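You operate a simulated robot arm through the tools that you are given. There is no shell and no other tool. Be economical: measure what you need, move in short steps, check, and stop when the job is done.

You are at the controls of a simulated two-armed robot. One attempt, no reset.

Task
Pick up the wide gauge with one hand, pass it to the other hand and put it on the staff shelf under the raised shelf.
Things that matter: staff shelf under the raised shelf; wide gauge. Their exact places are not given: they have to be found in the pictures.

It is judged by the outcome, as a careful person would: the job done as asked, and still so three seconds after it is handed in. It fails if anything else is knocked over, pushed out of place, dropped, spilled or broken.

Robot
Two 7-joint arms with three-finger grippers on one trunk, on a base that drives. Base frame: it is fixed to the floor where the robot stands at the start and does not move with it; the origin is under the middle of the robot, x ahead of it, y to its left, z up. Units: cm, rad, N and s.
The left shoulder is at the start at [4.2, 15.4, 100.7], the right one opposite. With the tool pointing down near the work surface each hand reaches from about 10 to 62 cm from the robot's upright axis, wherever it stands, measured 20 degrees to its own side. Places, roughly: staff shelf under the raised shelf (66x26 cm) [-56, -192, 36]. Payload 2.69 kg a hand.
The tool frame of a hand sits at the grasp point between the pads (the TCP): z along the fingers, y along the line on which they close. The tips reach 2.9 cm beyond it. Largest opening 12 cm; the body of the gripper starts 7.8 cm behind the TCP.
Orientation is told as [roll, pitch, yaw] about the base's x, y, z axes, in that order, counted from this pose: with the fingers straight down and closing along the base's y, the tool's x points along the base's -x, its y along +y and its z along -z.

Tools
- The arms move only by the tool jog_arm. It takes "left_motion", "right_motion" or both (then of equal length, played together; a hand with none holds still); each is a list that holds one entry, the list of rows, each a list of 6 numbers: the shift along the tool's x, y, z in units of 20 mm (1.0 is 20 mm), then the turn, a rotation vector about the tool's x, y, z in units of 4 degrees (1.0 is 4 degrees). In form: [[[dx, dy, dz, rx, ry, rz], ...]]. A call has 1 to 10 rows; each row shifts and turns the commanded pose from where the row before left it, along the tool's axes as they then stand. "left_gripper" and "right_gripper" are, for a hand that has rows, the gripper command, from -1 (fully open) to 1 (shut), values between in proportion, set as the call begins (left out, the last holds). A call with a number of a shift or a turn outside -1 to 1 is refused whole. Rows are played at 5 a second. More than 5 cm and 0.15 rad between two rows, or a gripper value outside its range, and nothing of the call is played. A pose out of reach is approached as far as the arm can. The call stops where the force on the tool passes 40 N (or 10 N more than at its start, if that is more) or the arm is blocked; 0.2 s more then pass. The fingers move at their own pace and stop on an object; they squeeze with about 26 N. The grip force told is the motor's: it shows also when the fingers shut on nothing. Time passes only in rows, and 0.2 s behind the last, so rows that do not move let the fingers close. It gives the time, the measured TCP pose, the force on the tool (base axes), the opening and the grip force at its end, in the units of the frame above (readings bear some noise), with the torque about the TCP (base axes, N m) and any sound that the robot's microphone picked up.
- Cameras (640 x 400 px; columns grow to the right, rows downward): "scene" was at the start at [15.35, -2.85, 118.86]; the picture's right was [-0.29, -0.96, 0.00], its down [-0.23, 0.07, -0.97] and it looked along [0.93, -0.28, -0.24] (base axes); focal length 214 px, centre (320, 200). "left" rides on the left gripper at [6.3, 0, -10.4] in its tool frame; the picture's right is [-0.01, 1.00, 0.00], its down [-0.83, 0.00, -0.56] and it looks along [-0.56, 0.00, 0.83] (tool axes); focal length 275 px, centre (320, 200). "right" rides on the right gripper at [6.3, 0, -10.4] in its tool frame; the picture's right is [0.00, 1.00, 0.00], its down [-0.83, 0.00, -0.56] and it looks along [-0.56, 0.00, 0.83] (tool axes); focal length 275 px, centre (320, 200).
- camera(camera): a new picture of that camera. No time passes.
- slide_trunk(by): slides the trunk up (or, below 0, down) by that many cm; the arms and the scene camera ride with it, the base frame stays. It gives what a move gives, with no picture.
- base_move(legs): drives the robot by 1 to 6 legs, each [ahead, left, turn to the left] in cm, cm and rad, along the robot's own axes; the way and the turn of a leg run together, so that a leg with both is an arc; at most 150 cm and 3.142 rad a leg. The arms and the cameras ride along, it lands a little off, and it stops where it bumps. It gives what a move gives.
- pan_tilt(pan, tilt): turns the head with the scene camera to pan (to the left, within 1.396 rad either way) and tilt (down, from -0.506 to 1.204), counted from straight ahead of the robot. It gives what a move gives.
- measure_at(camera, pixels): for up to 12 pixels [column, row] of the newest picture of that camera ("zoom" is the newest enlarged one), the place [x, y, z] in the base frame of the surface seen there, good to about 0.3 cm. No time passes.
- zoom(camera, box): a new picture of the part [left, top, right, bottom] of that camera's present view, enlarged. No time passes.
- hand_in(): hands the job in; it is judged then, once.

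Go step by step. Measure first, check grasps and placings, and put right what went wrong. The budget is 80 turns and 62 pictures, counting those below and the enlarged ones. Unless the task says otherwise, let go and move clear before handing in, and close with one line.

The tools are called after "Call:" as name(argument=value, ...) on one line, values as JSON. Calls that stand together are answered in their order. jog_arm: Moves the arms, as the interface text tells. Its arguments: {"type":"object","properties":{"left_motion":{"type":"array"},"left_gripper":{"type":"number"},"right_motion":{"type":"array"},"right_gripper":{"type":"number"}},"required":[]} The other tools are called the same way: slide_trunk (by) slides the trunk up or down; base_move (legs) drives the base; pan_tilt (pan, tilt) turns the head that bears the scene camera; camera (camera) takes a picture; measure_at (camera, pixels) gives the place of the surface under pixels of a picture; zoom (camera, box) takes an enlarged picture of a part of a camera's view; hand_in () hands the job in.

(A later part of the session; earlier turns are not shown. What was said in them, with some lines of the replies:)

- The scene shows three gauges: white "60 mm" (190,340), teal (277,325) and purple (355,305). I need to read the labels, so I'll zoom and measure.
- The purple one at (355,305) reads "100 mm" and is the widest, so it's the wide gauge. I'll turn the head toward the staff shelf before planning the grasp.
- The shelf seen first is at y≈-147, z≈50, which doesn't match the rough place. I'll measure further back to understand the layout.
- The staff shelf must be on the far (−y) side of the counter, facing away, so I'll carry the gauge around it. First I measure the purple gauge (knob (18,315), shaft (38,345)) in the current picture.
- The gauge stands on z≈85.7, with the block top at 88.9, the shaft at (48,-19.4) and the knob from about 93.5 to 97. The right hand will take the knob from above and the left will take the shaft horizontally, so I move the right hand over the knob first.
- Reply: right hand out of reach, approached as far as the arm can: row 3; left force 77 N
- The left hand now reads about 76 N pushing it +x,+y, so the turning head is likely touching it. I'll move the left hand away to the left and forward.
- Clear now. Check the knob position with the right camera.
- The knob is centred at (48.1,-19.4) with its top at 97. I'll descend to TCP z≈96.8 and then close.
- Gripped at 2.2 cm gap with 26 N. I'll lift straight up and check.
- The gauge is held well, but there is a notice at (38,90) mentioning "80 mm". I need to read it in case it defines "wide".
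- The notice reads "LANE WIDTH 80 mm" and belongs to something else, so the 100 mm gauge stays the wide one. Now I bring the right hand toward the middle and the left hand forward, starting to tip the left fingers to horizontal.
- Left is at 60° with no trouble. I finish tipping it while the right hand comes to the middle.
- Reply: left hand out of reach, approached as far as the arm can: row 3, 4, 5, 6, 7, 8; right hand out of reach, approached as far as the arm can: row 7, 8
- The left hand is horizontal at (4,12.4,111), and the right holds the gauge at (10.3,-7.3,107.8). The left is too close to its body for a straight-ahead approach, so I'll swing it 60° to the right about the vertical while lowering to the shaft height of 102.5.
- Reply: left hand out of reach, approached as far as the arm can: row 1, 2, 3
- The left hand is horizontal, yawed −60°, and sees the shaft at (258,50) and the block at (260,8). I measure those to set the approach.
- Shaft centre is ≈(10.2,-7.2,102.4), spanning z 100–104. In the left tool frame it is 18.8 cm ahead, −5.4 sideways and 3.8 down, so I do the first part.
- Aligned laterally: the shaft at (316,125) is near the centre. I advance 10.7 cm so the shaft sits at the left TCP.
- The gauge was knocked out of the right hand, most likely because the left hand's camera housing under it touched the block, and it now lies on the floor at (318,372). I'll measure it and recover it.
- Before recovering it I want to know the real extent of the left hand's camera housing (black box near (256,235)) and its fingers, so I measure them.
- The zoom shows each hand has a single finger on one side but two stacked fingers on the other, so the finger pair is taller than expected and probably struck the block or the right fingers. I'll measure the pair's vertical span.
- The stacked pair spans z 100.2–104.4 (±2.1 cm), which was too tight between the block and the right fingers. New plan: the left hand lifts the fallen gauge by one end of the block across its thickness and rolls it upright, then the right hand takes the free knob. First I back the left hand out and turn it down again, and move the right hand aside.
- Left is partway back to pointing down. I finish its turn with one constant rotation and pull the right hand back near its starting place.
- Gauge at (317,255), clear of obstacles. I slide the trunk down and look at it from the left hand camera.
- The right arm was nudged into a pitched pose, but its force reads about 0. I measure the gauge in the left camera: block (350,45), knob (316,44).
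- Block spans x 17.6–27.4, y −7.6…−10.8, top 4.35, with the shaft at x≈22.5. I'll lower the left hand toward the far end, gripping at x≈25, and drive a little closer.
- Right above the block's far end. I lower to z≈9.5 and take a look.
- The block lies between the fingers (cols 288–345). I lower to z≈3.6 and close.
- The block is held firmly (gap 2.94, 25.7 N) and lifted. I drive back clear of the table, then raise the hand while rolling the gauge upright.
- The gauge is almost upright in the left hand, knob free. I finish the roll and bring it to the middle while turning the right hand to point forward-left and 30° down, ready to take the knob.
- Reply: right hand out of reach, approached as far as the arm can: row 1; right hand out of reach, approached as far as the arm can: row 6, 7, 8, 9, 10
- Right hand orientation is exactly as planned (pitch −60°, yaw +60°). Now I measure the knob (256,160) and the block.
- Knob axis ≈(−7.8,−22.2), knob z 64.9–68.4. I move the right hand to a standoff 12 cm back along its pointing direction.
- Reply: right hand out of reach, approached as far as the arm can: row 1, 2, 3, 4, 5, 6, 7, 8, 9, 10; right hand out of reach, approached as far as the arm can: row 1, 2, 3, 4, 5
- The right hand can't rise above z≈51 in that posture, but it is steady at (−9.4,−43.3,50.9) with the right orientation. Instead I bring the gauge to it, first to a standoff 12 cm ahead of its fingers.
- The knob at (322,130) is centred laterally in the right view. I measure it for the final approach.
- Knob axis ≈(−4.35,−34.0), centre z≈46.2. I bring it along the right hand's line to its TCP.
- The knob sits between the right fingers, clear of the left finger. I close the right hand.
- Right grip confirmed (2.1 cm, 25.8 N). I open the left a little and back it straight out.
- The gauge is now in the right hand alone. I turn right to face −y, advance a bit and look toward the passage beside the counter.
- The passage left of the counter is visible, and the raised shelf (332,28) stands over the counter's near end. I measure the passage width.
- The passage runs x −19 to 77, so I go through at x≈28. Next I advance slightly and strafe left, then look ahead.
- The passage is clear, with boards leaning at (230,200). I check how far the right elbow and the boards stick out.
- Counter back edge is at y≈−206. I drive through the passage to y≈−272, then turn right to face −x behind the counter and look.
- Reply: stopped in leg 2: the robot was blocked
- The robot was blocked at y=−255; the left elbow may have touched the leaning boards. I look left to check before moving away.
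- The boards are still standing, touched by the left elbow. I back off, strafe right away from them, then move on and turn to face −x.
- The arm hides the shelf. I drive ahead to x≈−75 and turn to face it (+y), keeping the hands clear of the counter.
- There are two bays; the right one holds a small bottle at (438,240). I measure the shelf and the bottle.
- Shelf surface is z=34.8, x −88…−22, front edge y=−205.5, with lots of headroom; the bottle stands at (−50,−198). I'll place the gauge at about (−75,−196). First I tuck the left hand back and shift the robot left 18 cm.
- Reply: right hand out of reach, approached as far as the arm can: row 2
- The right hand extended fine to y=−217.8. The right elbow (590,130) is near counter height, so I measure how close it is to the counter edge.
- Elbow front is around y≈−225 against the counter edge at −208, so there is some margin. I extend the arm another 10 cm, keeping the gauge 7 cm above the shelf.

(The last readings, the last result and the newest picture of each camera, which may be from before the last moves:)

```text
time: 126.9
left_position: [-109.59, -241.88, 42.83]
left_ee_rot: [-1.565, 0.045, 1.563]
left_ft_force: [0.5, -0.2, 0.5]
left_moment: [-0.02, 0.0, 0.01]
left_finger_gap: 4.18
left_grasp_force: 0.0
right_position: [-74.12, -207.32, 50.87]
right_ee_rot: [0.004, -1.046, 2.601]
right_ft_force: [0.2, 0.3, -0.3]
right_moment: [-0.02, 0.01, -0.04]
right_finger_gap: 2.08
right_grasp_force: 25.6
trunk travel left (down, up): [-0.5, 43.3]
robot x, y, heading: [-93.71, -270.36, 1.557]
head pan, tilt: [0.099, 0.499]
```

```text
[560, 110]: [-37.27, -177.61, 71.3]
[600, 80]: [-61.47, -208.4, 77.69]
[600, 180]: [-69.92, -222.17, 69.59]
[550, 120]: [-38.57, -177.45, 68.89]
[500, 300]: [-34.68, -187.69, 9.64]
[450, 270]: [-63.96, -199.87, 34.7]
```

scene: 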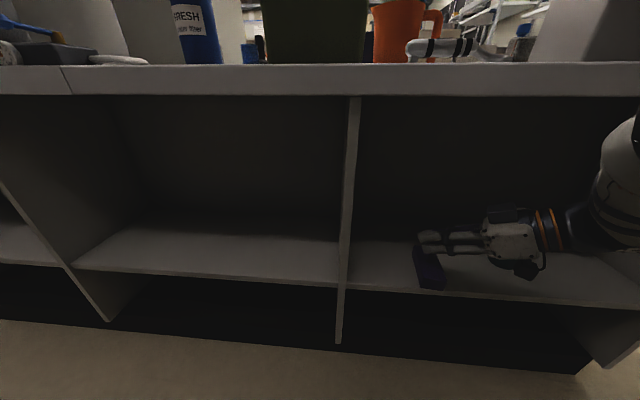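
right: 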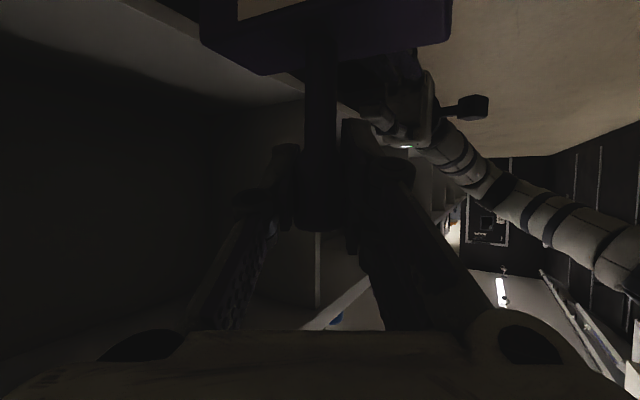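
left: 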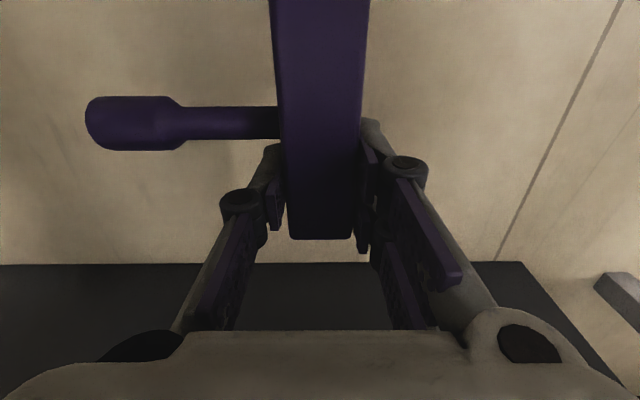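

The arm unfolded and the block is just entering over the shelf. I extend by the arm a further 8 cm rather than driving, so the elbow stays clear of the counter.

Call:
jog_arm(right_motion=[[[-0.12, -0.45, 0.2, 0, 0, 0], [-0.12, -0.45, 0.2, 0, 0, 0], [-0.12, -0.45, 0.2, 0, 0, 0], [-0.12, -0.45, 0.2, 0, 0, 0], [-0.12, -0.45, 0.2, 0, 0, 0], [-0.12, -0.45, 0.2, 0, 0, 0], [-0.12, -0.45, 0.2, 0, 0, 0], [-0.12, -0.45, 0.2, 0, 0, 0]]])

Call:
pan_tilt(pan=-0.4, tilt=0.5)

Call:
camera(camera="scene")

```text
time: 128.7
left_position: [-109.53, -241.95, 42.89]
left_ee_rot: [-1.563, 0.046, 1.563]
left_ft_force: [0.1, 0.5, -0.6]
left_moment: [0.01, 0.01, 0.04]
left_finger_gap: 4.18
left_grasp_force: 0.0
right_position: [-73.68, -199.16, 50.83]
right_ee_rot: [0.005, -1.047, 2.601]
right_ft_force: [0.4, -0.3, -0.8]
right_moment: [-0.02, 0.02, 0.02]
right_finger_gap: 2.05
right_grasp_force: 25.8
trunk travel left (down, up): [-0.5, 43.3]
robot x, y, heading: [-93.24, -270.41, 1.561]
head pan, tilt: [0.099, 0.499]
```

```text
time: 129.6
left_position: [-109.52, -241.94, 42.81]
left_ee_rot: [-1.565, 0.043, 1.563]
left_ft_force: [-0.6, -0.9, 0.7]
left_moment: [-0.03, 0.01, 0.0]
left_finger_gap: 4.2
left_grasp_force: 0.0
right_position: [-73.85, -199.07, 50.9]
right_ee_rot: [0.003, -1.047, 2.605]
right_ft_force: [-0.6, 0.3, -0.3]
right_moment: [-0.02, 0.0, 0.0]
right_finger_gap: 2.09
right_grasp_force: 26.1
trunk travel left (down, up): [-0.5, 43.3]
robot x, y, heading: [-93.44, -270.02, 1.558]
head pan, tilt: [-0.4, 0.499]
```

```text
15 pictures are left
```

scene: 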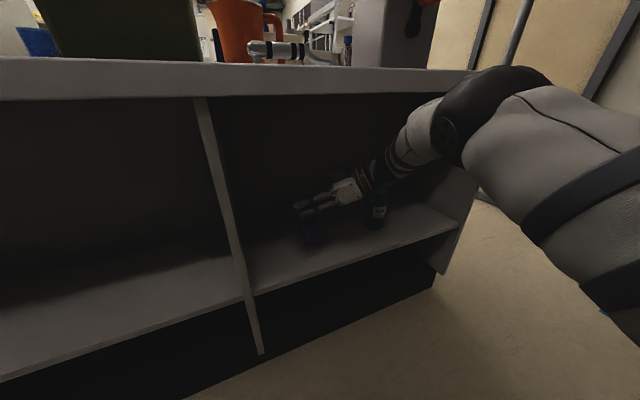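

Reached (−73.8,−199.1). I zoom in to check the hand against the bottle (376,208) and the elbow against the counter.

Call:
zoom(camera="scene", box=[270, 140, 430, 260])

Call:
measure_at(camera="scene", pixels=[[376, 212], [378, 190], [372, 175], [395, 165], [420, 120], [445, 95], [480, 85], [310, 240], [312, 225], [340, 195], [384, 195]])

```text
3.33 times, centred on (350, 200) of scene
```

zoom: 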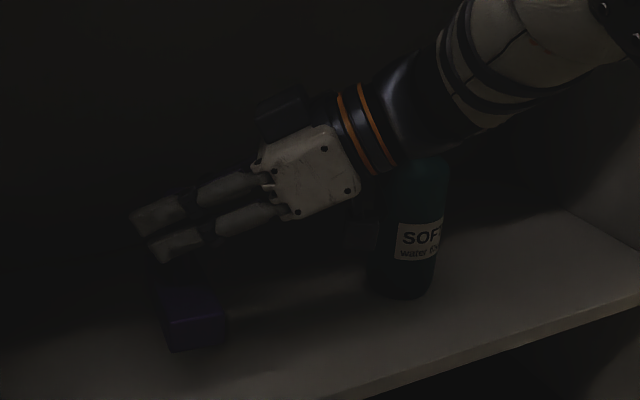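

```text
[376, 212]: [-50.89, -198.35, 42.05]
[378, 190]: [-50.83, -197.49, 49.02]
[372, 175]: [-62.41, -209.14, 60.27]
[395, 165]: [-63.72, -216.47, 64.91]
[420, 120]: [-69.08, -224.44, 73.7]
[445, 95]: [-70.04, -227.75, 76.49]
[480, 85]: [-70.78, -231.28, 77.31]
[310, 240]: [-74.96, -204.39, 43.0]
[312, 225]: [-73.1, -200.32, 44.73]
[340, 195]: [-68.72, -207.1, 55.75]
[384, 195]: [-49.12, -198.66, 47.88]
```

Wrist and forearm clear the bottle by over 10 cm. I lower 6 cm while moving 2.5 cm further in.

Call:
jog_arm(right_motion=[[[0.38, -0.18, 0.34, 0, 0, 0], [0.38, -0.18, 0.34, 0, 0, 0], [0.38, -0.18, 0.34, 0, 0, 0], [0.38, -0.18, 0.34, 0, 0, 0], [0.38, -0.18, 0.34, 0, 0, 0], [0.38, -0.18, 0.34, 0, 0, 0]]])

Call:
zoom(camera="scene", box=[270, 160, 400, 270])

```text
time: 131.0
left_position: [-109.48, -241.88, 42.87]
left_ee_rot: [-1.565, 0.044, 1.561]
left_ft_force: [0.2, 0.6, -0.1]
left_moment: [0.01, -0.02, -0.04]
left_finger_gap: 4.2
left_grasp_force: 0.1
right_position: [-73.81, -196.63, 44.64]
right_ee_rot: [0.004, -1.047, 2.603]
right_ft_force: [0.3, 0.2, -0.7]
right_moment: [-0.02, 0.0, 0.0]
right_finger_gap: 2.04
right_grasp_force: 26.1
trunk travel left (down, up): [-0.5, 43.3]
robot x, y, heading: [-93.66, -270.48, 1.561]
head pan, tilt: [-0.4, 0.499]
```

```text
3.64 times, centred on (335, 215) of scene
```

zoom: 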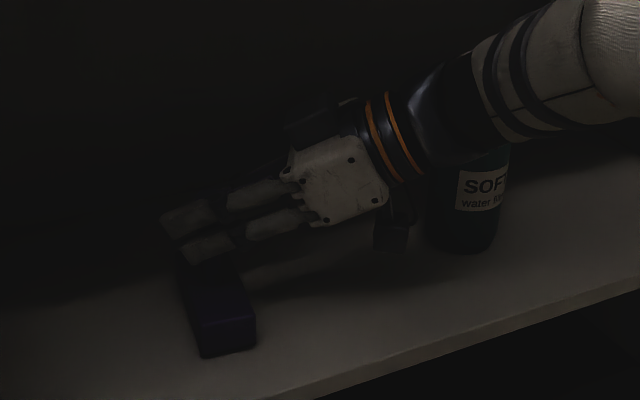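

Close to the surface now. I lower in fine steps, watching the force.

Call:
jog_arm(right_motion=[[[0.11, 0, 0.06, 0, 0, 0], [0.11, 0, 0.06, 0, 0, 0]]])

Call:
measure_at(camera="zoom", pixels=[[225, 350], [228, 325], [255, 342], [205, 352], [240, 375]])

```text
time: 131.6
left_position: [-109.56, -241.91, 42.86]
left_ee_rot: [-1.562, 0.045, 1.561]
left_ft_force: [-0.7, 0.3, -0.6]
left_moment: [0.01, 0.0, -0.01]
left_finger_gap: 4.2
left_grasp_force: 0.0
right_position: [-73.87, -196.74, 44.48]
right_ee_rot: [0.004, -1.047, 2.604]
right_ft_force: [-0.4, 0.9, -1.7]
right_moment: [0.0, 0.0, 0.0]
right_finger_gap: 2.09
right_grasp_force: 26.3
trunk travel left (down, up): [-0.5, 43.3]
robot x, y, heading: [-93.52, -269.93, 1.559]
head pan, tilt: [-0.4, 0.499]
```

```text
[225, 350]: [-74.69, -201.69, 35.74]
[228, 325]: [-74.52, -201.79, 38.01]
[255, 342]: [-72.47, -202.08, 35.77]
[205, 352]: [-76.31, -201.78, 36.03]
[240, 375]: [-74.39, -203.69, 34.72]
```

Call:
jog_arm(right_motion=[[[0.11, 0, 0.06, 0, 0, 0], [0.09, 0, 0.05, 0, 0, 0]]])

```text
time: 132.2
left_position: [-109.52, -241.97, 42.95]
left_ee_rot: [-1.563, 0.043, 1.563]
left_ft_force: [-0.9, 0.3, 0.2]
left_moment: [-0.05, 0.0, 0.01]
left_finger_gap: 4.2
left_grasp_force: 0.0
right_position: [-73.78, -196.56, 44.19]
right_ee_rot: [-0.001, -1.051, 2.606]
right_ft_force: [-0.1, -3.2, 7.8]
right_moment: [0.18, 0.04, 0.01]
right_finger_gap: 2.03
right_grasp_force: 26.1
trunk travel left (down, up): [-0.5, 43.3]
robot x, y, heading: [-93.32, -270.07, 1.563]
head pan, tilt: [-0.4, 0.499]
```

Contact with 7.8 N upward: the block is seated. I open the hand and back out along its axis, then away from the shelf.

Call:
jog_arm(right_motion=[[[0, 0, 0, 0, 0, 0], [0, 0, 0, 0, 0, 0], [0, 0, 0, 0, 0, 0]]], right_gripper=0.1)

Call:
jog_arm(right_motion=[[[0, 0, -0.5, 0, 0, 0], [0, 0, -0.8, 0, 0, 0], [0, 0, -0.8, 0, 0, 0], [0, 0, -0.8, 0, 0, 0], [0, 0, -0.8, 0, 0, 0]]])

Call:
zoom(camera="scene", box=[270, 140, 430, 270])

```text
time: 133.0
left_position: [-109.5, -241.86, 42.88]
left_ee_rot: [-1.564, 0.043, 1.562]
left_ft_force: [-0.8, 0.2, 0.0]
left_moment: [0.01, -0.01, 0.01]
left_finger_gap: 4.19
left_grasp_force: 0.0
right_position: [-73.8, -196.74, 43.92]
right_ee_rot: [0.004, -1.047, 2.603]
right_ft_force: [0.7, -0.1, -1.1]
right_moment: [-0.01, 0.0, -0.02]
right_finger_gap: 5.39
right_grasp_force: 0.1
trunk travel left (down, up): [-0.5, 43.3]
robot x, y, heading: [-93.46, -269.92, 1.555]
head pan, tilt: [-0.4, 0.499]
```

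```text
time: 134.2
left_position: [-109.54, -241.86, 42.86]
left_ee_rot: [-1.562, 0.043, 1.562]
left_ft_force: [-0.1, 0.2, -0.3]
left_moment: [-0.01, 0.0, -0.04]
left_finger_gap: 4.22
left_grasp_force: 0.1
right_position: [-68.19, -199.86, 47.73]
right_ee_rot: [0.003, -1.048, 2.604]
right_ft_force: [0.3, -0.7, -0.1]
right_moment: [-0.03, 0.0, 0.01]
right_finger_gap: 5.4
right_grasp_force: 0.1
trunk travel left (down, up): [-0.5, 43.3]
robot x, y, heading: [-93.69, -270.27, 1.563]
head pan, tilt: [-0.4, 0.499]
```

```text
3.08 times, centred on (350, 205) of scene
```

zoom: 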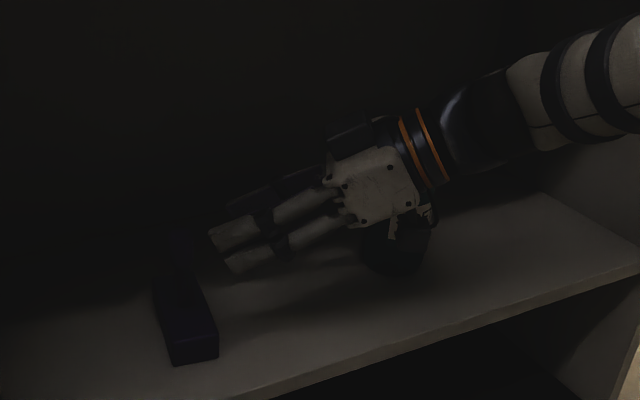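

The gauge stands free on the shelf. I drive straight back 25 cm to clear the shelf, then check gauge and bottle.

Call:
base_move(legs=[[-25, 0, 0]])

Call:
pan_tilt(pan=-0.15, tilt=0.4)

Call:
camera(camera="scene")

```text
time: 136.0
left_position: [-109.8, -266.72, 42.97]
left_ee_rot: [-1.564, 0.043, 1.566]
left_ft_force: [-0.8, -0.8, -0.2]
left_moment: [0.01, 0.01, 0.02]
left_finger_gap: 4.22
left_grasp_force: 0.0
right_position: [-68.87, -224.61, 47.69]
right_ee_rot: [0.003, -1.048, 2.607]
right_ft_force: [-0.3, 0.4, 0.0]
right_moment: [-0.02, -0.01, 0.0]
right_finger_gap: 5.37
right_grasp_force: 0.1
trunk travel left (down, up): [-0.5, 43.3]
robot x, y, heading: [-93.91, -295.04, 1.561]
head pan, tilt: [-0.4, 0.499]
```

```text
time: 136.8
left_position: [-109.81, -266.74, 42.82]
left_ee_rot: [-1.563, 0.042, 1.565]
left_ft_force: [0.6, -0.2, -0.1]
left_moment: [0.02, 0.02, 0.01]
left_finger_gap: 4.21
left_grasp_force: 0.0
right_position: [-68.92, -224.61, 47.69]
right_ee_rot: [0.003, -1.047, 2.608]
right_ft_force: [0.4, 0.2, -0.2]
right_moment: [-0.05, -0.01, 0.01]
right_finger_gap: 5.41
right_grasp_force: 0.0
trunk travel left (down, up): [-0.5, 43.3]
robot x, y, heading: [-93.88, -294.96, 1.567]
head pan, tilt: [-0.15, 0.4]
```

```text
11 pictures are left
```

scene: 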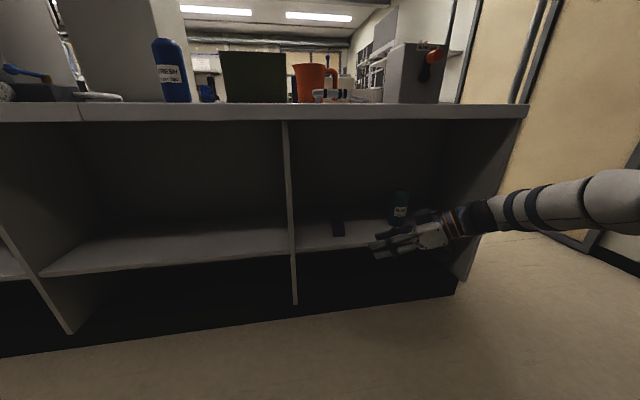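

Call:
zoom(camera="scene", box=[290, 170, 430, 260])

Call:
measure_at(camera="scene", pixels=[[338, 232], [338, 226], [339, 214], [338, 205], [338, 202], [398, 212]])

```text
4.44 times, centred on (360, 215) of scene
```

zoom: 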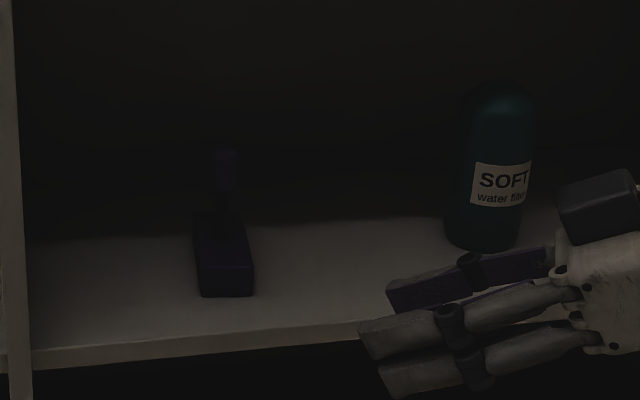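

```text
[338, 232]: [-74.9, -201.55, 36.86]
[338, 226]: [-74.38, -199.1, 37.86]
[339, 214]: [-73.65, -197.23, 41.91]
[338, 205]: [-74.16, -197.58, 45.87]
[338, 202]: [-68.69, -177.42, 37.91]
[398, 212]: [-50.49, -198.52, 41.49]
```

The zoom shows the gauge upright and fully on the shelf at (−74,−197). The bottle is still at (−50,−198) and both hands are clear, so I hand in.

Call:
hand_in()

```text
The job is handed in.
```

I handed in with the 100 mm gauge, the widest of the three, standing upright on the staff shelf at about (−74, −197). The left hand passed it to the right in mid-air. Two things went wrong on the way: my first handover attempt dropped the gauge on the floor, and later the left elbow touched some leaning boards. The boards were still standing when I looked just after, but I didn't check them again.
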